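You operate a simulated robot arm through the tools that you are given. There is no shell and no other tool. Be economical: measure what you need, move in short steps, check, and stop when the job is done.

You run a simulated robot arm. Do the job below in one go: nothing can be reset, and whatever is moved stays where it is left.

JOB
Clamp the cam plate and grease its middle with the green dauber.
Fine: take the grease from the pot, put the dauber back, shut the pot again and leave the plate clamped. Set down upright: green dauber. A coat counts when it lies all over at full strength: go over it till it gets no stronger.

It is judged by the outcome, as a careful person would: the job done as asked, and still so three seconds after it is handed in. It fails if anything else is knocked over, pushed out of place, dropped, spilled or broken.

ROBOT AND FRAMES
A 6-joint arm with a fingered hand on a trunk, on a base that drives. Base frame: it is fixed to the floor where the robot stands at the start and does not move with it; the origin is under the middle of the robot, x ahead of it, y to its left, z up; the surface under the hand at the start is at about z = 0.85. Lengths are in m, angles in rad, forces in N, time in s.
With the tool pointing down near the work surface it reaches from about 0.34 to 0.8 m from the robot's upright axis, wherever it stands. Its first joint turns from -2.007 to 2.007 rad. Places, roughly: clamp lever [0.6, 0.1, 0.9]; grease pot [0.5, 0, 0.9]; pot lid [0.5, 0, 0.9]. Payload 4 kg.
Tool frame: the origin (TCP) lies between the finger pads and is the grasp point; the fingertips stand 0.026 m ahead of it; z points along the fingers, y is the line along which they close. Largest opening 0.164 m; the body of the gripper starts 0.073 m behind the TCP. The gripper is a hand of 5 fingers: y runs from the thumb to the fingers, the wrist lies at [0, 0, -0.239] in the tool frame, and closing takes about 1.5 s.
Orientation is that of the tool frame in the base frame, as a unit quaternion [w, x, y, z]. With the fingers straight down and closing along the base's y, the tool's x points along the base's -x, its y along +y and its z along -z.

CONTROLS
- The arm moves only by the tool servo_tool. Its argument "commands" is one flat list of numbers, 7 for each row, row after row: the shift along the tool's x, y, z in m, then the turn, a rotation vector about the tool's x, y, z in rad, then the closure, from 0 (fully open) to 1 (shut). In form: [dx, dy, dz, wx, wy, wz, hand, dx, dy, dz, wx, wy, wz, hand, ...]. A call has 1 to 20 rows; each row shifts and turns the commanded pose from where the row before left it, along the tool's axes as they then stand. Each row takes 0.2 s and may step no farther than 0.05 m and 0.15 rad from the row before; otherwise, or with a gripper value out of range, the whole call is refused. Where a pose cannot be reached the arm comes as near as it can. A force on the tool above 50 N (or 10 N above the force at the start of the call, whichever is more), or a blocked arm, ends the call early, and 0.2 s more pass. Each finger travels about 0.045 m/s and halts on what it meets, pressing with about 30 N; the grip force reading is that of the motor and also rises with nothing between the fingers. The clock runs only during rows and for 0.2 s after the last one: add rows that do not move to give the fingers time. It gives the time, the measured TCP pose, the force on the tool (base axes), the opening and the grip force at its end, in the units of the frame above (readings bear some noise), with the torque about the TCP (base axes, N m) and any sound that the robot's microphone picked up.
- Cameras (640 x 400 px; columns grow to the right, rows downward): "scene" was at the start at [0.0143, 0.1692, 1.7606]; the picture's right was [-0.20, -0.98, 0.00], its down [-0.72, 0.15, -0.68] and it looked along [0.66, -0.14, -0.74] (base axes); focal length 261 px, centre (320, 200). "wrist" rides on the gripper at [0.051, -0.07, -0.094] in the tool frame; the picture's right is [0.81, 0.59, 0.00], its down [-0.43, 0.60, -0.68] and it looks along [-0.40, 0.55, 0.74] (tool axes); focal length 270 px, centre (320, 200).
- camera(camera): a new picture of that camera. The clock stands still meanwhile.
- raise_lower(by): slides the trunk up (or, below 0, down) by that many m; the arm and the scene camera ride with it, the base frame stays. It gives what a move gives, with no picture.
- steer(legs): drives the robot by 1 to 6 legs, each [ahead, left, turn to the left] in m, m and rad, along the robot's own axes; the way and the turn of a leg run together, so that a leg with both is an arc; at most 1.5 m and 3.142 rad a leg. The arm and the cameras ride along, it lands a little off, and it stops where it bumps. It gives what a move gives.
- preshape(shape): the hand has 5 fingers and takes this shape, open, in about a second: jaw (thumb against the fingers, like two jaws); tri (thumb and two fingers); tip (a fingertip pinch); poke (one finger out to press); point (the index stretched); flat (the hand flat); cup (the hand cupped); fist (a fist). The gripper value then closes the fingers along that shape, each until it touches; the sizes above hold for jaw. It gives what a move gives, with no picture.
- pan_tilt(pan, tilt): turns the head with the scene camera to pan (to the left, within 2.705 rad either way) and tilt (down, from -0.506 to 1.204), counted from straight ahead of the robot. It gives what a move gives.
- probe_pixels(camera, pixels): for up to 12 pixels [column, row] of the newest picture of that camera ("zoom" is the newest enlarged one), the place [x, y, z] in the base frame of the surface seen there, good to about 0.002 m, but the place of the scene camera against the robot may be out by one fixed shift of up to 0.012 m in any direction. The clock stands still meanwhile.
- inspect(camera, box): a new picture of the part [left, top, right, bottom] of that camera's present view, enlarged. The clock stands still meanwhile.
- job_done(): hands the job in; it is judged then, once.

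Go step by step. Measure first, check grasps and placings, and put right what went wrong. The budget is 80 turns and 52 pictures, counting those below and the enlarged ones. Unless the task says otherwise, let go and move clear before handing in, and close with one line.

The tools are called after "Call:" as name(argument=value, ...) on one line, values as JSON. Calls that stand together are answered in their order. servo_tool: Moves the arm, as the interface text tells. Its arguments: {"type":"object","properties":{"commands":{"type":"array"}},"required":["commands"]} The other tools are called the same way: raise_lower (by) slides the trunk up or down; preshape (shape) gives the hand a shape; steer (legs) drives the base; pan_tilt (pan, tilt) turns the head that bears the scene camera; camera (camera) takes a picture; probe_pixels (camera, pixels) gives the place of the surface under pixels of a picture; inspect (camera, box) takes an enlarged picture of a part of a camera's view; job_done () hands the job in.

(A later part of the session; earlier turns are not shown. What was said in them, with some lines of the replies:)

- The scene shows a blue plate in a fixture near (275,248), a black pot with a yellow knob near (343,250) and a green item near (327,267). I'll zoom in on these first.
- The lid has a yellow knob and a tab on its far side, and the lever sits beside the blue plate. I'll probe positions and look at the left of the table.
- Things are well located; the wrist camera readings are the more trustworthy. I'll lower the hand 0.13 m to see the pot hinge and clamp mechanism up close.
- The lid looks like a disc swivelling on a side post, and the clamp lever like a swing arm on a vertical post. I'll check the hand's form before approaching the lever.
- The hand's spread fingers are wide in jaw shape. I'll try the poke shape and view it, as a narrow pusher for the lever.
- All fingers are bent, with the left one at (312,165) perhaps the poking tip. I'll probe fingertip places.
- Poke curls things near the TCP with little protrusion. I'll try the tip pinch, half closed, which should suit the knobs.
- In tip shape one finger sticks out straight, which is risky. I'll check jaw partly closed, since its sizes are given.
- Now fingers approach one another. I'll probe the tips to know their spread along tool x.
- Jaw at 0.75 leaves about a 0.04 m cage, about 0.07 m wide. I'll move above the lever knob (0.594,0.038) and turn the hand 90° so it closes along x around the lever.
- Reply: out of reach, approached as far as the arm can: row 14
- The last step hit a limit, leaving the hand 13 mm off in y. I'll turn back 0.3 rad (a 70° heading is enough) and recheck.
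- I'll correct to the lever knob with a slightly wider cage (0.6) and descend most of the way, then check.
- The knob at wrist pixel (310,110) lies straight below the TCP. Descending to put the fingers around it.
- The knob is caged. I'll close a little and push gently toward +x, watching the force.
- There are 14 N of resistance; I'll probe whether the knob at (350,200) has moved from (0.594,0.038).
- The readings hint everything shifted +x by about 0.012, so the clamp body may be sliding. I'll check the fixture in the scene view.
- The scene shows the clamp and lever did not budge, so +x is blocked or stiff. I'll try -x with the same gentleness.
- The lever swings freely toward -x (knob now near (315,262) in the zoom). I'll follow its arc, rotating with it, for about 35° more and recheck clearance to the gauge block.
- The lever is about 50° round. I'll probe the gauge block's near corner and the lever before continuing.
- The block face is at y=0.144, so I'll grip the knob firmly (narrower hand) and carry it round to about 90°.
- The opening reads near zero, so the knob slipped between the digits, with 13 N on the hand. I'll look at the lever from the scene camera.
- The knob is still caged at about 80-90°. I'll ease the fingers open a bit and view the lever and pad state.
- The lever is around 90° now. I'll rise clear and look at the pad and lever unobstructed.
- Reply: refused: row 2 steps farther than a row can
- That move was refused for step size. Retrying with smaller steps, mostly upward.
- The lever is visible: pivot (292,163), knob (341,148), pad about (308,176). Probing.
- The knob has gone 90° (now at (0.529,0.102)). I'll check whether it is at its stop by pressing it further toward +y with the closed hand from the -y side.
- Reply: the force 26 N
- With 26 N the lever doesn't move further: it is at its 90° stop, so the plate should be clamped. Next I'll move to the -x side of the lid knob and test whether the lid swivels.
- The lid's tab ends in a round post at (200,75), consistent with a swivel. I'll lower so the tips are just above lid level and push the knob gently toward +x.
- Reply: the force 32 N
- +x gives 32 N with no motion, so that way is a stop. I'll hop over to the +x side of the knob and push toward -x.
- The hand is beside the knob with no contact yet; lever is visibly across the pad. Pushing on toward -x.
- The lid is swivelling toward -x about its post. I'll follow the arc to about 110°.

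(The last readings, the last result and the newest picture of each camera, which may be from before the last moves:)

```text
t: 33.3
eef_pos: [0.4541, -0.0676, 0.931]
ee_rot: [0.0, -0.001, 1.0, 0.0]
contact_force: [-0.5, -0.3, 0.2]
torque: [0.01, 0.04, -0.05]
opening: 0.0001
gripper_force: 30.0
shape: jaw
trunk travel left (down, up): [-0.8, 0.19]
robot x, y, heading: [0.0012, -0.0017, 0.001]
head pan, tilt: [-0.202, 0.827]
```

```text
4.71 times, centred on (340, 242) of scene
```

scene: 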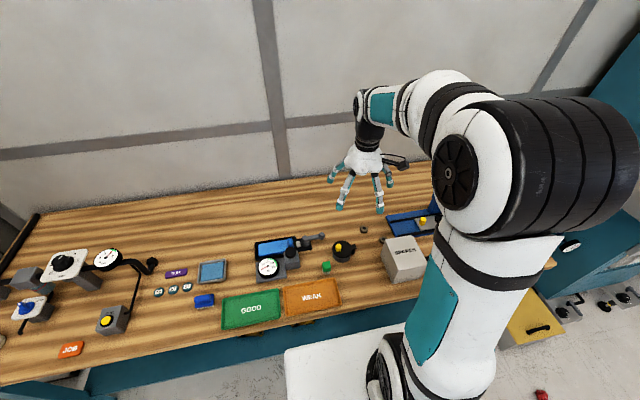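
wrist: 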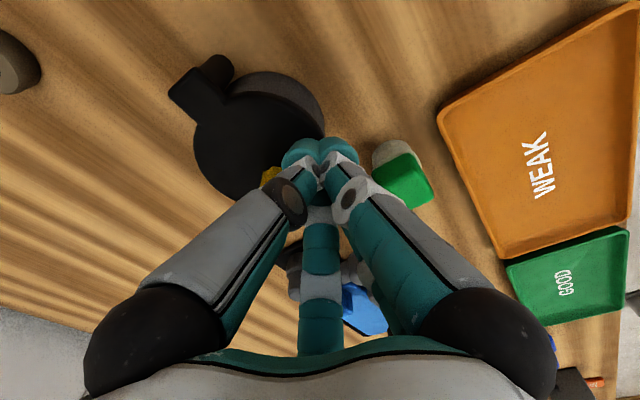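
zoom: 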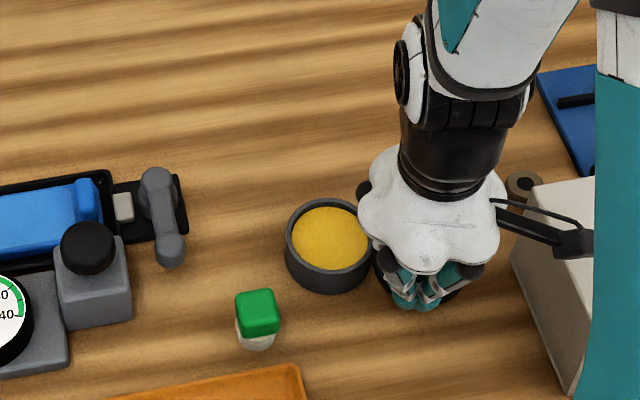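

The pot is open with yellow grease visible. Now I'll rise and go above the green dauber (0.469,0.049), opening the hand.

Call:
servo_tool(commands=[0, 0.01, -0.045, 0, 0, 0, 1, 0, 0, -0.03, 0, 0, 0, 0.5, -0.005, 0.036, 0, 0, 0, 0, 0.5, -0.005, 0.036, 0, 0, 0, 0, 0.5, -0.005, 0.035, 0, 0, 0, 0, 0.5, 0, 0, 0, 0, 0, 0, 0.5, 0, 0, 0, 0, 0, 0, 0.5])

Call:
camera(camera="wrist")

```text
t: 34.9
eef_pos: [0.4684, 0.0504, 1.0041]
ee_rot: [0.0, -0.001, 1.0, 0.0]
contact_force: [-0.4, -0.4, 0.3]
torque: [0.01, -0.01, 0.02]
opening: 0.0815
gripper_force: 0.0
shape: jaw
trunk travel left (down, up): [-0.8, 0.19]
robot x, y, heading: [-0.0032, 0.0001, 0.0]
head pan, tilt: [-0.202, 0.827]
```

```text
14 pictures are left
```

wrist: 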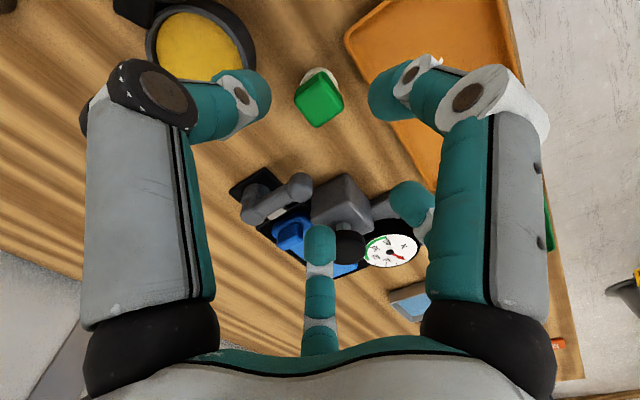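

The dauber cap at (320,98) is right under the TCP. I'll probe the cap, grease and pot rim.

Call:
probe_pixels(camera="wrist", pixels=[[319, 98], [300, 97], [340, 98], [315, 118], [320, 72], [200, 48], [160, 25], [240, 60], [200, 8], [180, 80], [330, 270], [290, 225]])

```text
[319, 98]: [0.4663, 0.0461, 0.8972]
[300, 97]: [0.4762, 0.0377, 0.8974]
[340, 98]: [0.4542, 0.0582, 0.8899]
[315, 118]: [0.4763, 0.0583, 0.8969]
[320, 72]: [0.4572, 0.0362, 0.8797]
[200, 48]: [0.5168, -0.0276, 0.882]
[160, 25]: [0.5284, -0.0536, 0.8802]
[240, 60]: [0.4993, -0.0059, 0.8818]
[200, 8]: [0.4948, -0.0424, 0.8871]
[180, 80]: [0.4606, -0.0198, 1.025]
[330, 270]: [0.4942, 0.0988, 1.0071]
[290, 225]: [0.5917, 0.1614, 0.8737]
```

Cap is about 24 mm square, centred (0.466,0.047), top 0.897; grease level 0.882, rim 0.887. Descending and gripping the dauber.

Call:
servo_tool(commands=[0.003, -0.0035, 0.035, 0, 0, 0, 0.55, 0, 0, 0.035, 0, 0, 0, 0.55, 0, 0, 0.035, 0, 0, 0, 0.55, 0, 0, 0, 0, 0, 0, 1, 0, 0, 0, 0, 0, 0, 1, 0, 0, 0, 0, 0, 0, 1, 0, 0, 0, 0, 0, 0, 1, 0, 0, 0, 0, 0, 0, 1])

Call:
camera(camera="wrist")

```text
t: 36.7
eef_pos: [0.4659, 0.0442, 0.8991]
ee_rot: [0.0, -0.001, 1.0, 0.0]
contact_force: [0.2, -0.1, -0.4]
torque: [-0.01, 0.01, 0.03]
opening: 0.0284
gripper_force: 29.7
shape: jaw
trunk travel left (down, up): [-0.8, 0.19]
robot x, y, heading: [0.0034, -0.0, 0.002]
head pan, tilt: [-0.202, 0.827]
```

```text
13 pictures are left
```

wrist: 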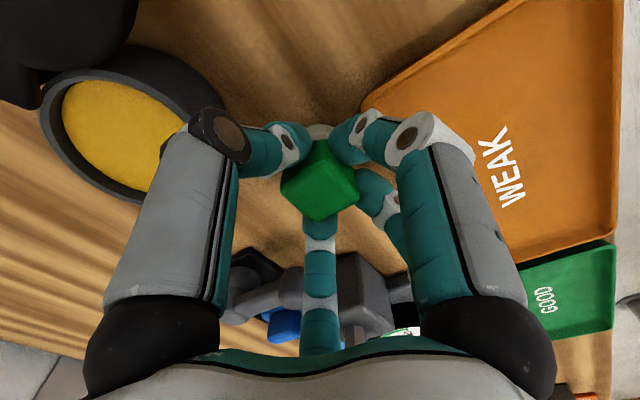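

The dauber is held firmly (opening 0.028, 30 N). Lifting, moving over the pot centre and dipping about 8 mm into the grease.

Call:
servo_tool(commands=[0, 0, -0.03, 0, 0, 0, 1, 0, 0, -0.035, 0, 0, 0, 1, -0.026, -0.037, 0, 0, 0, 0, 1, -0.026, -0.037, 0, 0, 0, 0, 1, 0, 0, 0, 0, 0, 0, 1, 0, 0, 0.02, 0, 0, 0, 1, 0, 0, 0.011, 0, 0, 0, 1, 0, 0, 0.01, 0, 0, 0, 1, 0.004, 0, 0, 0, 0, 0, 1, -0.008, 0, 0, 0, 0, 0, 1, 0.004, 0, 0, 0, 0, 0, 1])

Call:
camera(camera="wrist")

```text
t: 39.1
eef_pos: [0.5189, -0.0271, 0.9261]
ee_rot: [0.002, 0.0, 1.0, -0.001]
contact_force: [1.9, -2.8, 31.0]
torque: [-0.14, -0.08, -0.02]
opening: 0.029
gripper_force: 30.6
shape: jaw
trunk travel left (down, up): [-0.8, 0.19]
robot x, y, heading: [0.0026, 0.0008, -0.005]
head pan, tilt: [-0.202, 0.827]
```

```text
12 pictures are left
```

wrist: 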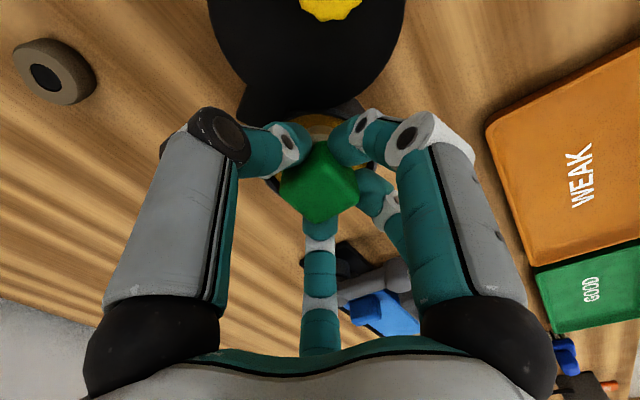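

There is 31 N of upward force, so the pad is pressed on the grease. I'll lift and move toward the plate, stopping short to measure its middle.

Call:
servo_tool(commands=[0, 0, -0.035, 0, 0, 0, 1, 0, 0, -0.04, 0, 0, 0, 1, 0, 0.04, 0, 0, 0, 0, 1, 0, 0.04, 0, 0, 0, 0, 1, 0, 0.04, 0, 0, 0, 0, 1, 0, 0, 0, 0, 0, 0, 1])

Call:
inspect(camera="wrist", box=[220, 80, 440, 260])

```text
t: 40.5
eef_pos: [0.516, 0.0922, 0.9986]
ee_rot: [0.0, 0.0, 1.0, 0.001]
contact_force: [-0.6, 0.0, 0.6]
torque: [-0.01, 0.02, 0.0]
opening: 0.0288
gripper_force: 30.0
shape: jaw
trunk travel left (down, up): [-0.8, 0.19]
robot x, y, heading: [0.0022, 0.0013, 0.005]
head pan, tilt: [-0.202, 0.827]
```

```text
2.22 times, centred on (330, 170) of wrist
```

zoom: 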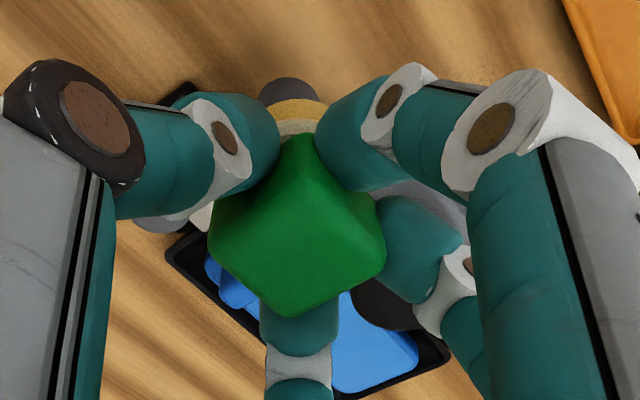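

The pad is yellow, i.e. greased (zoom (295,110)). I'll probe the plate outline from both cameras.

Call:
probe_pixels(camera="zoom", pixels=[[385, 345], [415, 352], [345, 385], [235, 288], [345, 310], [415, 385], [375, 290], [215, 270], [295, 112]])

Call:
inspect(camera="scene", box=[245, 225, 325, 275])

Call:
probe_pixels(camera="zoom", pixels=[[110, 160], [200, 145], [90, 130], [250, 100], [80, 210], [260, 175], [300, 120]])

```text
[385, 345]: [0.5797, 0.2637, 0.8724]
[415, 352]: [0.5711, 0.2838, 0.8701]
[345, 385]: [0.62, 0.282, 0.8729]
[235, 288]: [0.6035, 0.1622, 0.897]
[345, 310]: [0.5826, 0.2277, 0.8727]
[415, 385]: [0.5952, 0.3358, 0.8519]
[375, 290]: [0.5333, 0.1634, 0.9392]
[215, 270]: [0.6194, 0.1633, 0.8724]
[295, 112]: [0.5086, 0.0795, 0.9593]
```

```text
8.00 times, centred on (285, 250) of scene
```

zoom: 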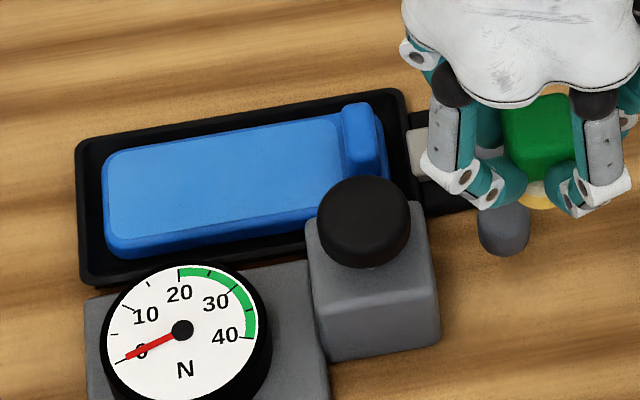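

```text
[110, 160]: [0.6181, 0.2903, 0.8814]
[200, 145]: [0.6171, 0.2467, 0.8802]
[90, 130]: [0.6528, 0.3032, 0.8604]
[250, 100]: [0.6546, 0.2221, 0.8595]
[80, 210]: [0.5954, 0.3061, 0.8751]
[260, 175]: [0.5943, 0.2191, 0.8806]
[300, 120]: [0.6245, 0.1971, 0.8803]
```

Plate top z≈0.8725 spans x≈0.57–0.622, y≈0.16–0.287; the black gauge knob (0.53,0.165) is close. I'll go over the middle (0.596,0.222) and turn the hand 1.2 rad so its knuckles clear that knob.

Call:
servo_tool(commands=[0, 0, -0.025, 0, 0, 0, 1, -0.02, 0.0325, 0, 0, 0, 0, 1, -0.02, 0.0325, 0, 0, 0, 0, 1, -0.02, 0.0325, 0, 0, 0, 0, 1, -0.02, 0.0325, 0, 0, 0, 0, 1, 0, 0, 0, 0, 0, 0.15, 1, 0, 0, 0, 0, 0, 0.15, 1, 0, 0, 0, 0, 0, 0.15, 1, 0, 0, 0, 0, 0, 0.15, 1, 0, 0, 0, 0, 0, 0.15, 1, 0, 0, 0, 0, 0, 0.15, 1, 0, 0, 0, 0, 0, 0.15, 1, 0, 0, 0, 0, 0, 0.15, 1, 0, 0, 0, 0, 0, 0, 1])

```text
t: 43.5
eef_pos: [0.5965, 0.223, 1.0229]
ee_rot: [0.0, 0.565, 0.825, 0.0]
contact_force: [0.0, -1.1, -0.1]
torque: [-0.01, 0.01, 0.0]
opening: 0.029
gripper_force: 29.9
shape: jaw
trunk travel left (down, up): [-0.8, 0.19]
robot x, y, heading: [-0.0007, 0.0002, -0.001]
head pan, tilt: [-0.202, 0.827]
```

In place. Descending gently onto the plate middle.

Call:
servo_tool(commands=[0, 0, 0.045, 0, 0, 0, 1, 0, 0, 0.045, 0, 0, 0, 1, 0, 0, 0.008, 0, 0, 0, 1, 0, 0, 0.004, 0, 0, 0, 1, 0, 0, 0.003, 0, 0, 0, 1, 0, 0, 0.002, 0, 0, 0, 1, 0, 0, 0, 0, 0, 0, 1])

Call:
inspect(camera="scene", box=[245, 205, 341, 275])

```text
t: 45.1
eef_pos: [0.5994, 0.223, 0.9178]
ee_rot: [0.0, 0.564, 0.825, 0.0]
contact_force: [0.8, 0.5, 10.1]
torque: [-0.08, 0.02, 0.0]
opening: 0.0291
gripper_force: 30.4
shape: jaw
trunk travel left (down, up): [-0.8, 0.19]
robot x, y, heading: [0.001, -0.0003, -0.003]
head pan, tilt: [-0.202, 0.827]
```

```text
5.71 times, centred on (293, 240) of scene
```

zoom: 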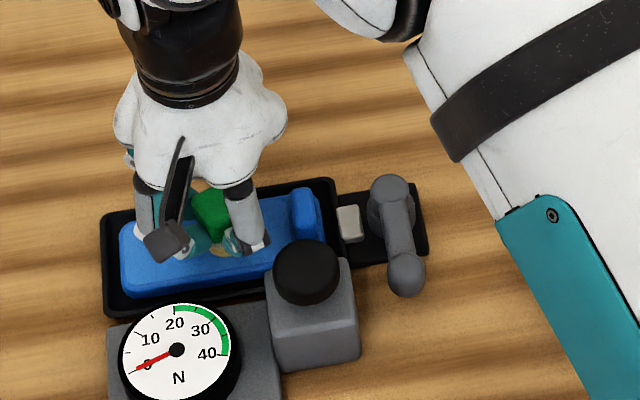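

10 N contact at the middle. I'll rub in base-aligned strokes (±0.02 m in y, ±0.008 m in x), then lift to see the coat.

Call:
servo_tool(commands=[-0.0157, -0.0147, 0, 0, 0, 0, 1, 0.0093, 0.0036, 0, 0, 0, 0, 1, 0.0093, 0.0036, 0, 0, 0, 0, 1, 0.0093, 0.0036, 0, 0, 0, 0, 1, 0.0093, 0.0036, 0, 0, 0, 0, 1, -0.0029, 0.0075, 0, 0, 0, 0, 1, -0.0093, -0.0036, 0, 0, 0, 0, 1, -0.0093, -0.0036, 0, 0, 0, 0, 1, -0.0093, -0.0036, 0, 0, 0, 0, 1, -0.0093, -0.0036, 0, 0, 0, 0, 1, -0.0029, 0.0075, 0, 0, 0, 0, 1, 0.0093, 0.0036, 0, 0, 0, 0, 1, 0.0093, 0.0036, 0, 0, 0, 0, 1, 0.0093, 0.0036, 0, 0, 0, 0, 1, 0.0093, 0.0036, 0, 0, 0, 0, 1, -0.0157, -0.0147, 0, 0, 0, 0, 1, 0, 0, 0, 0, 0, 0, 1])

```text
t: 48.7
eef_pos: [0.5964, 0.2248, 0.9184]
ee_rot: [0.001, 0.564, 0.826, 0.001]
contact_force: [2.1, 5.6, 24.4]
torque: [0.13, 0.0, -0.02]
opening: 0.0289
gripper_force: 29.3
shape: jaw
trunk travel left (down, up): [-0.8, 0.19]
robot x, y, heading: [0.0017, -0.0044, -0.002]
head pan, tilt: [-0.202, 0.827]
```

Rubbed, with rising force. Lifting and moving aside to view the coat.

Call:
servo_tool(commands=[0, 0, -0.045, 0, 0, 0, 1, 0, 0, -0.045, 0, 0, 0, 1, -0.0373, -0.0145, 0, 0, 0, 0, 1, -0.0373, -0.0145, 0, 0, 0, 0, 1, -0.0373, -0.0145, 0, 0, 0, 0, 1, 0, 0, 0, 0, 0, 0, 1])

Call:
inspect(camera="scene", box=[245, 220, 325, 270])

```text
t: 50.1
eef_pos: [0.598, 0.1033, 1.0052]
ee_rot: [0.0, 0.565, 0.825, 0.0]
contact_force: [-0.2, 0.4, 0.0]
torque: [0.0, 0.0, -0.01]
opening: 0.0289
gripper_force: 29.8
shape: jaw
trunk travel left (down, up): [-0.8, 0.19]
robot x, y, heading: [-0.0017, 0.0013, -0.001]
head pan, tilt: [-0.202, 0.827]
```

```text
8.00 times, centred on (285, 245) of scene
```

zoom: 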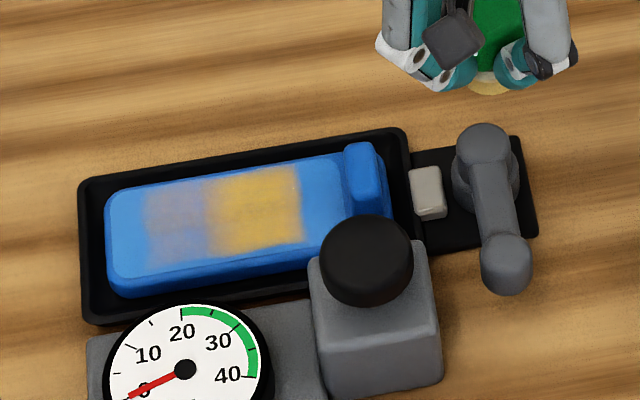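

The coat is strong on the right half (205–300) but faint on the left (145–205): more grease is needed. Going back to dip again.

Call:
servo_tool(commands=[-0.0235, -0.0306, 0, 0, 0, 0, 1, -0.0235, -0.0306, 0, 0, 0, 0, 1, -0.0235, -0.0306, 0, 0, 0, 0, 1, -0.0235, -0.0306, 0, 0, 0, 0, 1, 0, 0, 0.03, 0, 0, 0, 1, 0, 0, 0.035, 0, 0, 0, 1, 0, 0, 0.01, 0, 0, 0, 1, 0, 0, 0.005, 0, 0, 0, 1, 0.003, 0, 0, 0, 0, 0, 1, -0.006, 0, 0, 0, 0, 0, 1, 0.003, 0, 0, 0, 0, 0, 1, 0, 0, 0, 0, 0, 0, 1])

```text
t: 52.7
eef_pos: [0.5172, -0.0302, 0.9265]
ee_rot: [0.0, 0.564, 0.826, 0.0]
contact_force: [-0.4, 0.4, -0.3]
torque: [-0.05, 0.0, 0.0]
opening: 0.029
gripper_force: 30.1
shape: jaw
trunk travel left (down, up): [-0.8, 0.19]
robot x, y, heading: [-0.0013, 0.0021, -0.001]
head pan, tilt: [-0.202, 0.827]
```

No force yet; press a few mm deeper until contact.

Call:
servo_tool(commands=[0, 0, 0.003, 0, 0, 0, 1, 0, 0, 0.002, 0, 0, 0, 1, 0, 0, 0, 0, 0, 0, 1])

```text
t: 53.5
eef_pos: [0.5165, -0.029, 0.9257]
ee_rot: [0.004, 0.565, 0.825, 0.002]
contact_force: [-1.6, -2.6, 43.2]
torque: [-0.13, 0.13, 0.01]
opening: 0.0291
gripper_force: 29.7
shape: jaw
trunk travel left (down, up): [-0.8, 0.19]
robot x, y, heading: [0.0015, -0.0019, -0.004]
head pan, tilt: [-0.202, 0.827]
```

Firm contact with the grease now. Lifting and returning to the left (+y) half of the plate.

Call:
servo_tool(commands=[0, 0, -0.04, 0, 0, 0, 1, 0, 0, -0.045, 0, 0, 0, 1, 0.0371, 0.0287, 0, 0, 0, 0, 1, 0.0371, 0.0287, 0, 0, 0, 0, 1, 0.0371, 0.0287, 0, 0, 0, 0, 1, 0.0371, 0.0287, 0, 0, 0, 0, 1, 0.0371, 0.0287, 0, 0, 0, 0, 1, 0.0371, 0.0287, 0, 0, 0, 0, 1, 0, 0, 0, 0, 0, 0, 1, 0, 0, 0.04, 0, 0, 0, 1, 0, 0, 0.04, 0, 0, 0, 1, 0, 0, 0.006, 0, 0, 0, 1, 0, 0, 0.003, 0, 0, 0, 1, 0, 0, 0, 0, 0, 0, 1])

```text
t: 56.5
eef_pos: [0.5967, 0.2406, 0.9174]
ee_rot: [0.0, 0.565, 0.825, 0.0]
contact_force: [0.1, 0.3, -0.1]
torque: [-0.01, -0.02, 0.01]
opening: 0.0291
gripper_force: 29.7
shape: jaw
trunk travel left (down, up): [-0.8, 0.19]
robot x, y, heading: [-0.0013, -0.0013, -0.002]
head pan, tilt: [-0.202, 0.827]
```

Just short of contact; pressing 5 mm further and stroking over the whole patch.

Call:
servo_tool(commands=[0, 0, 0.003, 0, 0, 0, 1, 0, 0, 0.002, 0, 0, 0, 1, 0.0163, -0.0034, 0, 0, 0, 0, 1, -0.0093, -0.0036, 0, 0, 0, 0, 1, -0.0093, -0.0036, 0, 0, 0, 0, 1, -0.0093, -0.0036, 0, 0, 0, 0, 1, -0.0093, -0.0036, 0, 0, 0, 0, 1, -0.0093, -0.0036, 0, 0, 0, 0, 1, -0.0033, 0.0084, 0, 0, 0, 0, 1, 0.0093, 0.0036, 0, 0, 0, 0, 1, 0.0093, 0.0036, 0, 0, 0, 0, 1, 0.0093, 0.0036, 0, 0, 0, 0, 1, 0.0093, 0.0036, 0, 0, 0, 0, 1, 0.0093, 0.0036, 0, 0, 0, 0, 1, -0.0033, 0.0084, 0, 0, 0, 0, 1, -0.0093, -0.0036, 0, 0, 0, 0, 1, -0.0093, -0.0036, 0, 0, 0, 0, 1, -0.0093, -0.0036, 0, 0, 0, 0, 1, -0.0093, -0.0036, 0, 0, 0, 0, 1, -0.0093, -0.0036, 0, 0, 0, 0, 1])

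```text
t: 60.7
eef_pos: [0.6056, 0.2042, 0.9153]
ee_rot: [0.002, 0.564, 0.826, 0.002]
contact_force: [-0.1, 10.3, 38.3]
torque: [0.33, 0.14, -0.03]
opening: 0.0304
gripper_force: 30.3
shape: jaw
trunk travel left (down, up): [-0.8, 0.19]
robot x, y, heading: [-0.0027, 0.0034, 0.008]
head pan, tilt: [-0.202, 0.827]
heard: click
```

A click was heard; I'll lift, move aside and inspect both the coat and the clamp.

Call:
servo_tool(commands=[0, 0, -0.045, 0, 0, 0, 1, 0, 0, -0.045, 0, 0, 0, 1, -0.0373, -0.0145, 0, 0, 0, 0, 1, -0.0373, -0.0145, 0, 0, 0, 0, 1, -0.0186, -0.0072, 0, 0, 0, 0, 1, 0, 0, 0, 0, 0, 0, 1])

Call:
inspect(camera="scene", box=[245, 220, 325, 270])

```text
t: 62.1
eef_pos: [0.608, 0.105, 1.0029]
ee_rot: [0.0, 0.564, 0.826, 0.0]
contact_force: [0.6, -0.1, -0.6]
torque: [0.02, 0.0, 0.0]
opening: 0.0299
gripper_force: 29.7
shape: jaw
trunk travel left (down, up): [-0.8, 0.19]
robot x, y, heading: [-0.0008, 0.0014, -0.004]
head pan, tilt: [-0.202, 0.827]
```

```text
8.00 times, centred on (285, 245) of scene
```

zoom: 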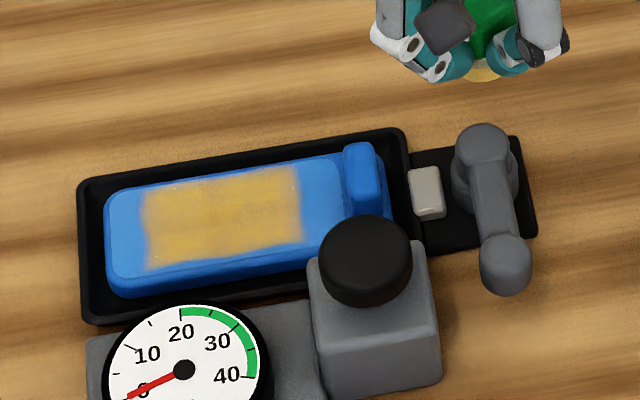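

The coat now covers the whole patch evenly (145–300), but it looks a bit mottled. I'll dip once more and go over it again until it no longer strengthens.

Call:
servo_tool(commands=[-0.023, -0.0333, 0, 0, 0, 0, 1, -0.023, -0.0333, 0, 0, 0, 0, 1, -0.023, -0.0333, 0, 0, 0, 0, 1, -0.023, -0.0333, 0, 0, 0, 0, 1, 0, 0, 0, 0, 0, 0, 1, 0, 0, 0.035, 0, 0, 0, 1, 0, 0, 0.035, 0, 0, 0, 1, 0, 0, 0.006, 0, 0, 0, 1, 0, 0, 0.003, 0, 0, 0, 1, 0, 0, 0, 0, 0, 0, 1, 0, 0, 0, 0, 0, 0, 1])

```text
t: 64.5
eef_pos: [0.5169, -0.0292, 0.9247]
ee_rot: [0.002, 0.564, 0.825, 0.001]
contact_force: [0.5, 0.4, 22.9]
torque: [0.09, 0.15, -0.02]
opening: 0.0298
gripper_force: 30.1
shape: jaw
trunk travel left (down, up): [-0.8, 0.19]
robot x, y, heading: [0.0015, -0.0001, -0.0]
head pan, tilt: [-0.202, 0.827]
```

Good contact with the grease (23 N). Returning to the plate.

Call:
servo_tool(commands=[0, 0, -0.04, 0, 0, 0, 1, 0, 0, -0.04, 0, 0, 0, 1, 0.0371, 0.0287, 0, 0, 0, 0, 1, 0.0371, 0.0287, 0, 0, 0, 0, 1, 0.0371, 0.0287, 0, 0, 0, 0, 1, 0.0371, 0.0287, 0, 0, 0, 0, 1, 0.0371, 0.0287, 0, 0, 0, 0, 1, 0.0371, 0.0287, 0, 0, 0, 0, 1, 0, 0, 0, 0, 0, 0, 1, 0, 0, 0.04, 0, 0, 0, 1, 0, 0, 0.04, 0, 0, 0, 1, 0, 0, 0.006, 0, 0, 0, 1, 0, 0, 0.003, 0, 0, 0, 1, 0, 0, 0.001, 0, 0, 0, 1, 0, 0, 0, 0, 0, 0, 1])

```text
t: 67.7
eef_pos: [0.5968, 0.243, 0.9153]
ee_rot: [0.002, 0.565, 0.825, 0.002]
contact_force: [1.0, 1.7, 19.1]
torque: [0.08, 0.09, -0.02]
opening: 0.0297
gripper_force: 30.1
shape: jaw
trunk travel left (down, up): [-0.8, 0.19]
robot x, y, heading: [-0.0011, -0.0014, -0.0]
head pan, tilt: [-0.202, 0.827]
```

19 N contact. Stroking over the whole patch again.

Call:
servo_tool(commands=[0.0145, -0.0049, 0, 0, 0, 0, 1, -0.0093, -0.0036, 0, 0, 0, 0, 1, -0.0093, -0.0036, 0, 0, 0, 0, 1, -0.0093, -0.0036, 0, 0, 0, 0, 1, -0.0093, -0.0036, 0, 0, 0, 0, 1, -0.0093, -0.0036, 0, 0, 0, 0, 1, -0.0033, 0.0084, 0, 0, 0, 0, 1, 0.0093, 0.0036, 0, 0, 0, 0, 1, 0.0093, 0.0036, 0, 0, 0, 0, 1, 0.0093, 0.0036, 0, 0, 0, 0, 1, 0.0093, 0.0036, 0, 0, 0, 0, 1, 0.0093, 0.0036, 0, 0, 0, 0, 1, -0.0033, 0.0084, 0, 0, 0, 0, 1, -0.0093, -0.0036, 0, 0, 0, 0, 1, -0.0093, -0.0036, 0, 0, 0, 0, 1, -0.0093, -0.0036, 0, 0, 0, 0, 1, -0.0093, -0.0036, 0, 0, 0, 0, 1, -0.0093, -0.0036, 0, 0, 0, 0, 1])

Call:
servo_tool(commands=[0, 0, -0.045, 0, 0, 0, 1, 0, 0, -0.045, 0, 0, 0, 1, -0.0373, -0.0145, 0, 0, 0, 0, 1, -0.0373, -0.0145, 0, 0, 0, 0, 1, -0.0186, -0.0072, 0, 0, 0, 0, 1, 0, 0, 0, 0, 0, 0, 1])

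Call:
inspect(camera="scene", box=[245, 220, 325, 270])

```text
t: 71.5
eef_pos: [0.603, 0.2033, 0.9156]
ee_rot: [0.0, 0.564, 0.826, 0.001]
contact_force: [0.5, 6.6, 18.8]
torque: [0.16, 0.23, -0.07]
opening: 0.0293
gripper_force: 30.0
shape: jaw
trunk travel left (down, up): [-0.8, 0.19]
robot x, y, heading: [-0.001, 0.0059, -0.0]
head pan, tilt: [-0.202, 0.827]
heard: click
```

```text
t: 72.9
eef_pos: [0.6042, 0.1021, 1.0026]
ee_rot: [0.0, 0.564, 0.826, 0.0]
contact_force: [-0.1, -0.8, -0.1]
torque: [0.03, -0.01, 0.01]
opening: 0.0293
gripper_force: 29.3
shape: jaw
trunk travel left (down, up): [-0.8, 0.19]
robot x, y, heading: [0.0007, -0.0017, -0.001]
head pan, tilt: [-0.202, 0.827]
```

```text
8.00 times, centred on (285, 245) of scene
```

zoom: 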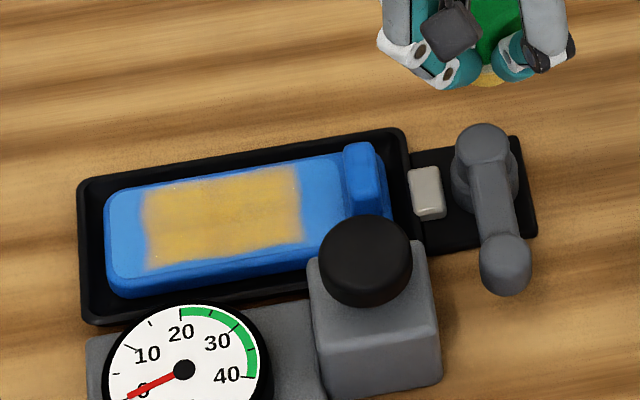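

Patch looks a little fuller, nearly uniform. One more dip and pass will confirm that it gets no stronger.

Call:
servo_tool(commands=[-0.0225, -0.0325, 0, 0, 0, 0, 1, -0.0225, -0.0325, 0, 0, 0, 0, 1, -0.0225, -0.0325, 0, 0, 0, 0, 1, -0.0225, -0.0325, 0, 0, 0, 0, 1, 0, 0, 0, 0, 0, 0, 1, 0, 0, 0.035, 0, 0, 0, 1, 0, 0, 0.035, 0, 0, 0, 1, 0, 0, 0.006, 0, 0, 0, 1, 0, 0, 0.003, 0, 0, 0, 1, 0, 0, 0.001, 0, 0, 0, 1, 0, 0, 0, 0, 0, 0, 1])

Call:
servo_tool(commands=[0, 0, -0.04, 0, 0, 0, 1, 0, 0, -0.041, 0, 0, 0, 1, 0.0371, 0.0287, 0, 0, 0, 0, 1, 0.0371, 0.0287, 0, 0, 0, 0, 1, 0.0371, 0.0287, 0, 0, 0, 0, 1, 0.0371, 0.0287, 0, 0, 0, 0, 1, 0.0371, 0.0287, 0, 0, 0, 0, 1, 0.0371, 0.0287, 0, 0, 0, 0, 1, 0, 0, 0, 0, 0, 0, 1, 0, 0, 0.04, 0, 0, 0, 1, 0, 0, 0.04, 0, 0, 0, 1, 0, 0, 0.006, 0, 0, 0, 1, 0, 0, 0.003, 0, 0, 0, 1, 0, 0, 0.001, 0, 0, 0, 1, 0, 0, 0, 0, 0, 0, 1])

```text
t: 75.3
eef_pos: [0.5155, -0.0286, 0.9253]
ee_rot: [0.001, 0.564, 0.825, 0.0]
contact_force: [-1.7, 0.3, 9.3]
torque: [0.09, 0.14, -0.02]
opening: 0.0291
gripper_force: 30.0
shape: jaw
trunk travel left (down, up): [-0.8, 0.19]
robot x, y, heading: [0.0021, -0.0014, 0.002]
head pan, tilt: [-0.202, 0.827]
```

```text
t: 78.5
eef_pos: [0.5949, 0.2412, 0.9158]
ee_rot: [0.0, 0.564, 0.826, 0.0]
contact_force: [0.8, 0.2, 5.8]
torque: [0.09, 0.08, -0.04]
opening: 0.0293
gripper_force: 30.2
shape: jaw
trunk travel left (down, up): [-0.8, 0.19]
robot x, y, heading: [0.0028, 0.0008, 0.001]
head pan, tilt: [-0.202, 0.827]
```

Light contact; press a touch more and stroke in two full passes.

Call:
servo_tool(commands=[0, 0, 0.002, 0, 0, 0, 1, 0.0165, -0.0058, 0, 0, 0, 0, 1, -0.0093, -0.0036, 0, 0, 0, 0, 1, -0.0093, -0.0036, 0, 0, 0, 0, 1, -0.0093, -0.0036, 0, 0, 0, 0, 1, -0.0093, -0.0036, 0, 0, 0, 0, 1, -0.0093, -0.0036, 0, 0, 0, 0, 1, -0.0036, 0.0093, 0, 0, 0, 0, 1, 0.0093, 0.0036, 0, 0, 0, 0, 1, 0.0093, 0.0036, 0, 0, 0, 0, 1, 0.0093, 0.0036, 0, 0, 0, 0, 1, 0.0093, 0.0036, 0, 0, 0, 0, 1, 0.0093, 0.0036, 0, 0, 0, 0, 1, -0.0036, 0.0093, 0, 0, 0, 0, 1, -0.0093, -0.0036, 0, 0, 0, 0, 1, -0.0093, -0.0036, 0, 0, 0, 0, 1, -0.0093, -0.0036, 0, 0, 0, 0, 1, -0.0093, -0.0036, 0, 0, 0, 0, 1, -0.0093, -0.0036, 0, 0, 0, 0, 1])

Call:
servo_tool(commands=[0.0093, 0.0036, 0, 0, 0, 0, 1, 0.0093, 0.0036, 0, 0, 0, 0, 1, 0.0093, 0.0036, 0, 0, 0, 0, 1, 0.0093, 0.0036, 0, 0, 0, 0, 1, 0.0093, 0.0036, 0, 0, 0, 0, 1, 0.0036, -0.0093, 0, 0, 0, 0, 1, -0.0093, -0.0036, 0, 0, 0, 0, 1, -0.0093, -0.0036, 0, 0, 0, 0, 1, -0.0093, -0.0036, 0, 0, 0, 0, 1, -0.0093, -0.0036, 0, 0, 0, 0, 1, -0.0093, -0.0036, 0, 0, 0, 0, 1, 0.0036, -0.0093, 0, 0, 0, 0, 1, 0.0093, 0.0036, 0, 0, 0, 0, 1, 0.0093, 0.0036, 0, 0, 0, 0, 1, 0.0093, 0.0036, 0, 0, 0, 0, 1, 0.0093, 0.0036, 0, 0, 0, 0, 1, 0.0093, 0.0036, 0, 0, 0, 0, 1])

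Call:
servo_tool(commands=[0, 0, -0.045, 0, 0, 0, 1, 0, 0, -0.045, 0, 0, 0, 1, -0.0373, -0.0145, 0, 0, 0, 0, 1, -0.0373, -0.0145, 0, 0, 0, 0, 1, -0.0373, -0.0145, 0, 0, 0, 0, 1, -0.0186, -0.0072, 0, 0, 0, 0, 1, 0, 0, 0, 0, 0, 0, 1])

Call:
inspect(camera="scene", box=[245, 220, 325, 270])

```text
t: 82.5
eef_pos: [0.605, 0.2061, 0.9149]
ee_rot: [0.002, 0.563, 0.826, 0.0]
contact_force: [1.9, 8.6, 29.1]
torque: [0.24, 0.26, -0.15]
opening: 0.029
gripper_force: 29.9
shape: jaw
trunk travel left (down, up): [-0.8, 0.19]
robot x, y, heading: [-0.0016, 0.0016, 0.003]
head pan, tilt: [-0.202, 0.827]
heard: click
```

```text
t: 86.1
eef_pos: [0.5813, 0.2547, 0.9136]
ee_rot: [0.0, 0.563, 0.827, 0.0]
contact_force: [-0.9, -4.9, 17.8]
torque: [-0.08, 0.0, -0.02]
opening: 0.0287
gripper_force: 30.4
shape: jaw
trunk travel left (down, up): [-0.8, 0.19]
robot x, y, heading: [0.0001, 0.0002, -0.002]
head pan, tilt: [-0.202, 0.827]
heard: click
```

```text
t: 87.7
eef_pos: [0.5864, 0.1143, 1.0048]
ee_rot: [0.0, 0.564, 0.826, 0.0]
contact_force: [-0.5, -0.5, -0.4]
torque: [0.02, -0.04, -0.04]
opening: 0.0287
gripper_force: 30.4
shape: jaw
trunk travel left (down, up): [-0.8, 0.19]
robot x, y, heading: [0.0002, 0.0008, 0.0]
head pan, tilt: [-0.202, 0.827]
```

```text
8.00 times, centred on (285, 245) of scene
```

zoom: 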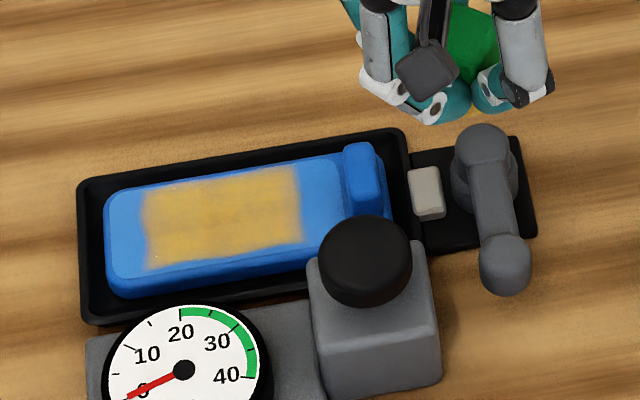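

No stronger than before and even, so the coat is complete; lever and plate are unchanged. Now I'll turn back and carry the dauber to its original place (0.466,0.044).

Call:
servo_tool(commands=[0, 0, 0, 0, 0, -0.15, 1, 0, 0, 0, 0, 0, -0.15, 1, 0, 0, 0, 0, 0, -0.15, 1, 0, 0, 0, 0, 0, -0.15, 1, 0, 0, 0, 0, 0, -0.15, 1, 0, 0, 0, 0, 0, -0.15, 1, 0, 0, 0, 0, 0, -0.15, 1, 0, 0, 0, 0, 0, -0.15, 1, 0.04, -0.0234, 0, 0, 0, 0, 1, 0.04, -0.0234, 0, 0, 0, 0, 1, 0.04, -0.0234, 0, 0, 0, 0, 1, 0, 0, 0, 0, 0, 0, 1])

```text
t: 90.3
eef_pos: [0.4665, 0.0419, 1.0032]
ee_rot: [0.0, -0.001, 1.0, 0.0]
contact_force: [0.1, 0.1, -0.3]
torque: [-0.03, 0.01, 0.0]
opening: 0.0283
gripper_force: 29.8
shape: jaw
trunk travel left (down, up): [-0.8, 0.19]
robot x, y, heading: [-0.0012, -0.001, -0.002]
head pan, tilt: [-0.202, 0.827]
```

Above the original spot. Lowering to near the table, then fine steps until contact.

Call:
servo_tool(commands=[0, 0.002, 0.045, 0, 0, 0, 1, 0, 0, 0.045, 0, 0, 0, 1, 0, 0, 0.01, 0, 0, 0, 1, 0, 0, 0.004, 0, 0, 0, 1, 0, 0, 0.003, 0, 0, 0, 1, 0, 0, 0, 0, 0, 0, 1])

```text
t: 91.7
eef_pos: [0.4652, 0.0463, 0.8966]
ee_rot: [0.001, 0.0, 1.0, 0.0]
contact_force: [0.1, -0.9, -0.1]
torque: [-0.01, -0.02, 0.0]
opening: 0.0285
gripper_force: 30.1
shape: jaw
trunk travel left (down, up): [-0.8, 0.19]
robot x, y, heading: [-0.0006, -0.0038, 0.001]
head pan, tilt: [-0.202, 0.827]
```

Call:
servo_tool(commands=[0, 0, 0.002, 0, 0, 0, 1, 0, 0, 0.001, 0, 0, 0, 1, 0, 0, 0.001, 0, 0, 0, 1, 0, 0, 0, 0, 0, 0, 1])

```text
t: 92.7
eef_pos: [0.463, 0.046, 0.8933]
ee_rot: [0.001, 0.0, 1.0, 0.0]
contact_force: [-0.8, -0.6, 17.4]
torque: [-0.09, 0.08, -0.04]
opening: 0.0282
gripper_force: 29.6
shape: jaw
trunk travel left (down, up): [-0.8, 0.19]
robot x, y, heading: [-0.0001, 0.0003, -0.002]
head pan, tilt: [-0.202, 0.827]
```

Contact at 17 N: it stands on the table. Releasing evenly, then lifting straight up.

Call:
servo_tool(commands=[0, 0, -0.001, 0, 0, 0, 1, 0, 0, 0, 0, 0, 0, 0.75, 0, 0, 0, 0, 0, 0, 0.6, 0, 0, 0, 0, 0, 0, 0.5, 0, 0, 0, 0, 0, 0, 0.5, 0, 0, -0.03, 0, 0, 0, 0.5, 0, 0, -0.04, 0, 0, 0, 0.5, 0, 0, -0.04, 0, 0, 0, 0.5, 0, 0, 0, 0, 0, 0, 0.5])

Call:
camera(camera="wrist")

```text
t: 94.7
eef_pos: [0.4633, 0.0466, 1.0034]
ee_rot: [0.0, 0.0, 1.0, 0.0]
contact_force: [-0.1, -0.1, 0.5]
torque: [0.03, -0.01, -0.01]
opening: 0.0818
gripper_force: 0.0
shape: jaw
trunk travel left (down, up): [-0.8, 0.19]
robot x, y, heading: [0.0011, 0.0024, 0.004]
head pan, tilt: [-0.202, 0.827]
```

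```text
4 pictures are left
```

wrist: 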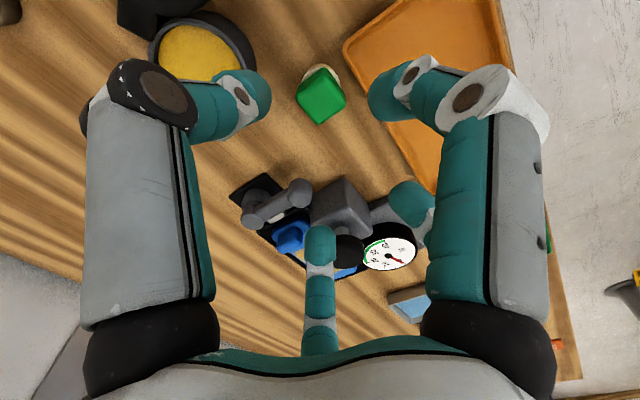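

The dauber stands upright at its place. Before shutting the lid I'll check where the SPARE box edge is and where the lid knob sits.

Call:
inspect(camera="scene", box=[320, 210, 440, 290])

```text
5.00 times, centred on (380, 250) of scene
```

zoom: 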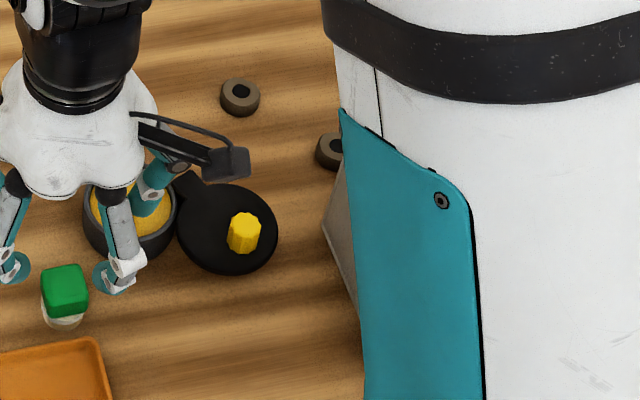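

Call:
probe_pixels(camera="zoom", pixels=[[244, 225], [225, 210], [182, 185], [272, 235], [228, 265], [332, 210], [350, 285], [345, 190], [130, 215]])

```text
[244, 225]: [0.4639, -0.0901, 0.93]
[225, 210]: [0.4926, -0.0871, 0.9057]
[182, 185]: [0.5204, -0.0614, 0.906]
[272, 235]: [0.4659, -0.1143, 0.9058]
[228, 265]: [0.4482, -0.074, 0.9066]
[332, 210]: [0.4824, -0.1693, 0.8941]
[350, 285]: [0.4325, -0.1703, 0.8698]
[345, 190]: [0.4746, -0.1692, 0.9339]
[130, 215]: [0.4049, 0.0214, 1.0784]
```

The knob is at about (0.468,-0.098), with the SPARE box face at y≈-0.177. I'll cage the knob with a 0.04 m opening so I stay clear of the box.

Call:
servo_tool(commands=[-0.0024, -0.0362, 0, 0, 0, 0, 0.75, -0.0024, -0.0362, 0, 0, 0, 0, 0.75, -0.0024, -0.0362, 0, 0, 0, 0, 0.75, -0.0024, -0.0362, 0, 0, 0, 0, 0.75, 0, 0, 0, 0, 0, 0, 0.75, 0, 0, 0.03, 0, 0, 0, 0.75, 0, 0, 0.03, 0, 0, 0, 0.75, 0, 0, 0.012, 0, 0, 0, 0.75, 0, 0, 0, 0, 0, 0, 0.75])

Call:
camera(camera="wrist")

```text
t: 96.7
eef_pos: [0.4746, -0.0984, 0.9322]
ee_rot: [0.0, 0.0, 1.0, 0.0]
contact_force: [0.3, -1.0, 0.2]
torque: [0.01, 0.0, 0.01]
opening: 0.0412
gripper_force: 0.0
shape: jaw
trunk travel left (down, up): [-0.8, 0.19]
robot x, y, heading: [-0.0017, -0.0012, 0.002]
head pan, tilt: [-0.202, 0.827]
```

```text
2 pictures are left
```

wrist: 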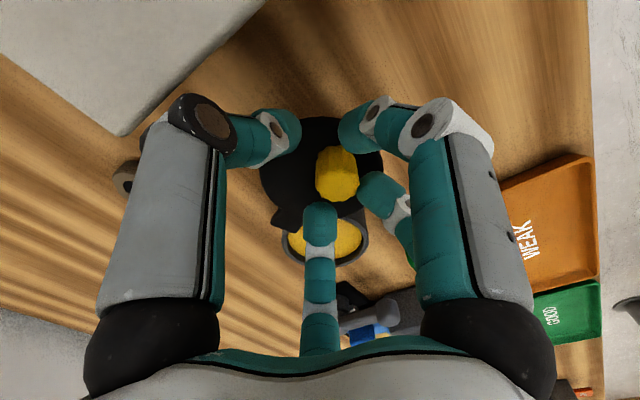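

The knob (337,173) is inside the cage. A quick probe to fix its exact place.

Call:
probe_pixels(camera="wrist", pixels=[[337, 160], [322, 165], [352, 165], [285, 130], [285, 222]])

```text
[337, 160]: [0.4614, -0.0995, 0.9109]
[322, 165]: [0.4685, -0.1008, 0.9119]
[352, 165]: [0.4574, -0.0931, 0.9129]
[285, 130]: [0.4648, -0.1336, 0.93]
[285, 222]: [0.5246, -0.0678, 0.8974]
```

Knob centre is about (0.466,-0.094), in front of the thumb. Sweeping it along the arc, turning with the lid.

Call:
servo_tool(commands=[0.0029, 0.0126, 0, 0, 0, 0, 0.75, 0.0029, 0.0126, 0, 0, 0, 0, 0.75, 0.0029, 0.0126, 0, 0, 0, 0, 0.75, -0.0021, 0.0081, 0, 0, 0, 0.15, 0.75, -0.0021, 0.0081, 0, 0, 0, 0.15, 0.75, -0.0021, 0.0081, 0, 0, 0, 0.15, 0.75, -0.0021, 0.0081, 0, 0, 0, 0.15, 0.75, -0.0021, 0.0081, 0, 0, 0, 0.15, 0.75, -0.0021, 0.0081, 0, 0, 0, 0.15, 0.75, -0.0021, 0.0081, 0, 0, 0, 0.15, 0.75, -0.0021, 0.0081, 0, 0, 0, 0.15, 0.75, 0, 0, 0, 0, 0, 0, 0.75])

```text
t: 99.3
eef_pos: [0.51, -0.016, 0.9303]
ee_rot: [0.0, 0.565, 0.825, 0.0]
contact_force: [0.3, -0.9, 0.2]
torque: [-0.01, -0.01, -0.02]
opening: 0.0413
gripper_force: 0.1
shape: jaw
trunk travel left (down, up): [-0.8, 0.19]
robot x, y, heading: [-0.0028, 0.0013, -0.002]
head pan, tilt: [-0.202, 0.827]
```

On track near 20° from closed. Pushing the last stretch toward +x until the stop resists.

Call:
servo_tool(commands=[-0.002, 0.0057, 0, 0, 0, 0, 0.75, -0.002, 0.0057, 0, 0, 0, 0, 0.75, -0.0021, 0.0056, 0, 0, 0, 0, 0.75, -0.0022, 0.0056, 0, 0, 0, 0, 0.75, 0, 0, 0, 0, 0, 0, 0.75])

```text
t: 100.5
eef_pos: [0.5332, -0.0153, 0.9309]
ee_rot: [-0.001, 0.564, 0.825, 0.0]
contact_force: [-0.6, 2.8, 1.0]
torque: [0.12, 0.02, -0.07]
opening: 0.0416
gripper_force: 0.0
shape: jaw
trunk travel left (down, up): [-0.8, 0.19]
robot x, y, heading: [-0.0028, 0.0009, -0.002]
head pan, tilt: [-0.202, 0.827]
```

Call:
servo_tool(commands=[-0.0018, 0.0047, 0, 0, 0, 0, 0.75, -0.0018, 0.0047, 0, 0, 0, 0, 0.75, -0.0011, 0.0028, 0, 0, 0, 0, 0.75, 0, 0, 0, 0, 0, 0, 0.75])

Call:
inspect(camera="scene", box=[280, 200, 400, 285])

```text
t: 101.5
eef_pos: [0.5469, -0.0142, 0.9318]
ee_rot: [0.0, 0.564, 0.826, -0.001]
contact_force: [-0.1, 2.4, -0.3]
torque: [0.03, 0.02, -0.04]
opening: 0.0414
gripper_force: 0.1
shape: jaw
trunk travel left (down, up): [-0.8, 0.19]
robot x, y, heading: [-0.0014, -0.0027, -0.0]
head pan, tilt: [-0.202, 0.827]
```

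```text
4.71 times, centred on (340, 242) of scene
```

zoom: 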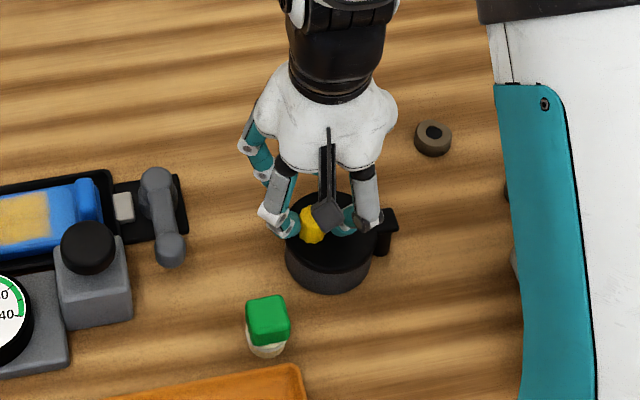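

The lid looks shut or nearly so. I'll lift off and then press the knob from its -x side with the closed hand, to make sure it is at the stop as before (contact near TCP x 0.497).

Call:
servo_tool(commands=[0, 0, -0.03, 0, 0, 0, 0.75, 0, 0, -0.035, 0, 0, 0, 0.75, 0, 0, 0, 0, 0, -0.15, 1, 0, 0, 0, 0, 0, -0.15, 1, 0, 0, 0, 0, 0, -0.15, 1, 0, 0, 0, 0, 0, -0.15, 1, 0, 0, 0, 0, 0, -0.15, 1, 0, 0, 0, 0, 0, -0.15, 1, 0, 0, 0, 0, 0, -0.15, 1, 0, 0, 0, 0, 0, -0.15, 1, 0.042, 0.005, 0, 0, 0, 0, 1, 0.042, 0.005, 0, 0, 0, 0, 1, 0, 0, 0, 0, 0, 0, 1])

```text
t: 104.3
eef_pos: [0.4634, -0.0039, 0.9946]
ee_rot: [0.0, -0.001, 1.0, 0.0]
contact_force: [0.5, 0.1, 0.7]
torque: [0.02, 0.02, -0.02]
opening: 0.0
gripper_force: 30.1
shape: jaw
trunk travel left (down, up): [-0.8, 0.19]
robot x, y, heading: [-0.004, 0.0023, 0.002]
head pan, tilt: [-0.202, 0.827]
```

Positioned as in the first test. Lowering and pushing gently to the stop.

Call:
servo_tool(commands=[0, 0, 0.035, 0, 0, 0, 1, 0, 0, 0.029, 0, 0, 0, 1, -0.01, 0, 0, 0, 0, 0, 1, -0.01, 0, 0, 0, 0, 0, 1, -0.008, 0, 0, 0, 0, 0, 1, -0.005, 0, 0, 0, 0, 0, 1, -0.004, 0, 0, 0, 0, 0, 1, 0, 0, 0, 0, 0, 0, 1])

```text
t: 106.1
eef_pos: [0.4962, -0.0047, 0.9307]
ee_rot: [-0.002, 0.0, 1.0, 0.001]
contact_force: [-15.7, -2.1, 1.9]
torque: [-0.04, 0.16, -0.11]
opening: 0.0
gripper_force: 30.1
shape: jaw
trunk travel left (down, up): [-0.8, 0.19]
robot x, y, heading: [0.0008, -0.0004, 0.002]
head pan, tilt: [-0.202, 0.827]
```

At the same place the stop resists with 16 N: the lid is fully shut. Backing off, rising and taking the final look.

Call:
servo_tool(commands=[0.015, 0, 0, 0, 0, 0, 1, 0, 0, -0.045, 0, 0, 0, 1, 0, 0, -0.045, 0, 0, 0, 1, 0, -0.03, -0.03, 0, 0, 0, 0.6, -0.01, -0.04, -0.02, 0, 0, 0, 0.6, -0.01, -0.03, -0.03, 0, 0, 0, 0.6, 0, 0, -0.03, 0, 0, 0, 0.6, 0, 0, 0, 0, 0, 0, 0.6])

Call:
inspect(camera="scene", box=[240, 205, 384, 295])

```text
t: 107.9
eef_pos: [0.5056, -0.1053, 1.1318]
ee_rot: [0.0, -0.001, 1.0, 0.0]
contact_force: [-0.6, 0.4, 0.0]
torque: [0.0, -0.01, -0.02]
opening: 0.0652
gripper_force: 0.1
shape: jaw
trunk travel left (down, up): [-0.8, 0.19]
robot x, y, heading: [0.0017, -0.002, 0.001]
head pan, tilt: [-0.202, 0.827]
```

```text
4.44 times, centred on (312, 250) of scene
```

zoom: 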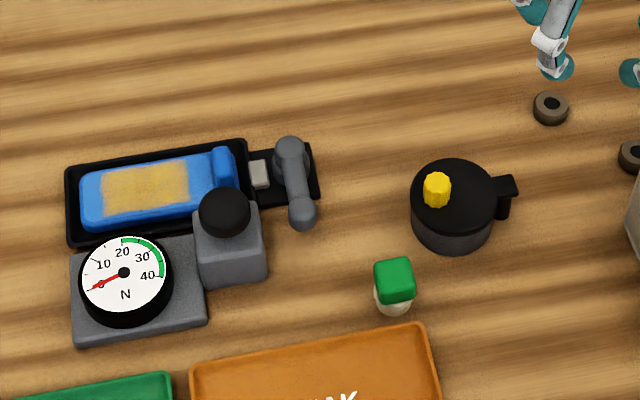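

The final picture shows the pot shut (knob at (437,190)), the green dauber upright at (395,285), the lever still swung to its clamped stop, the plate coated, and the hand clear, so I'm handing in.

Call:
job_done()

```text
The job is handed in.
```

The cam plate is clamped and its middle is greased evenly, the green dauber stands upright at its place, and the pot is shut. A few clicks were heard while rubbing on the grease; I couldn't tell what made them, and nothing looked out of place afterwards.
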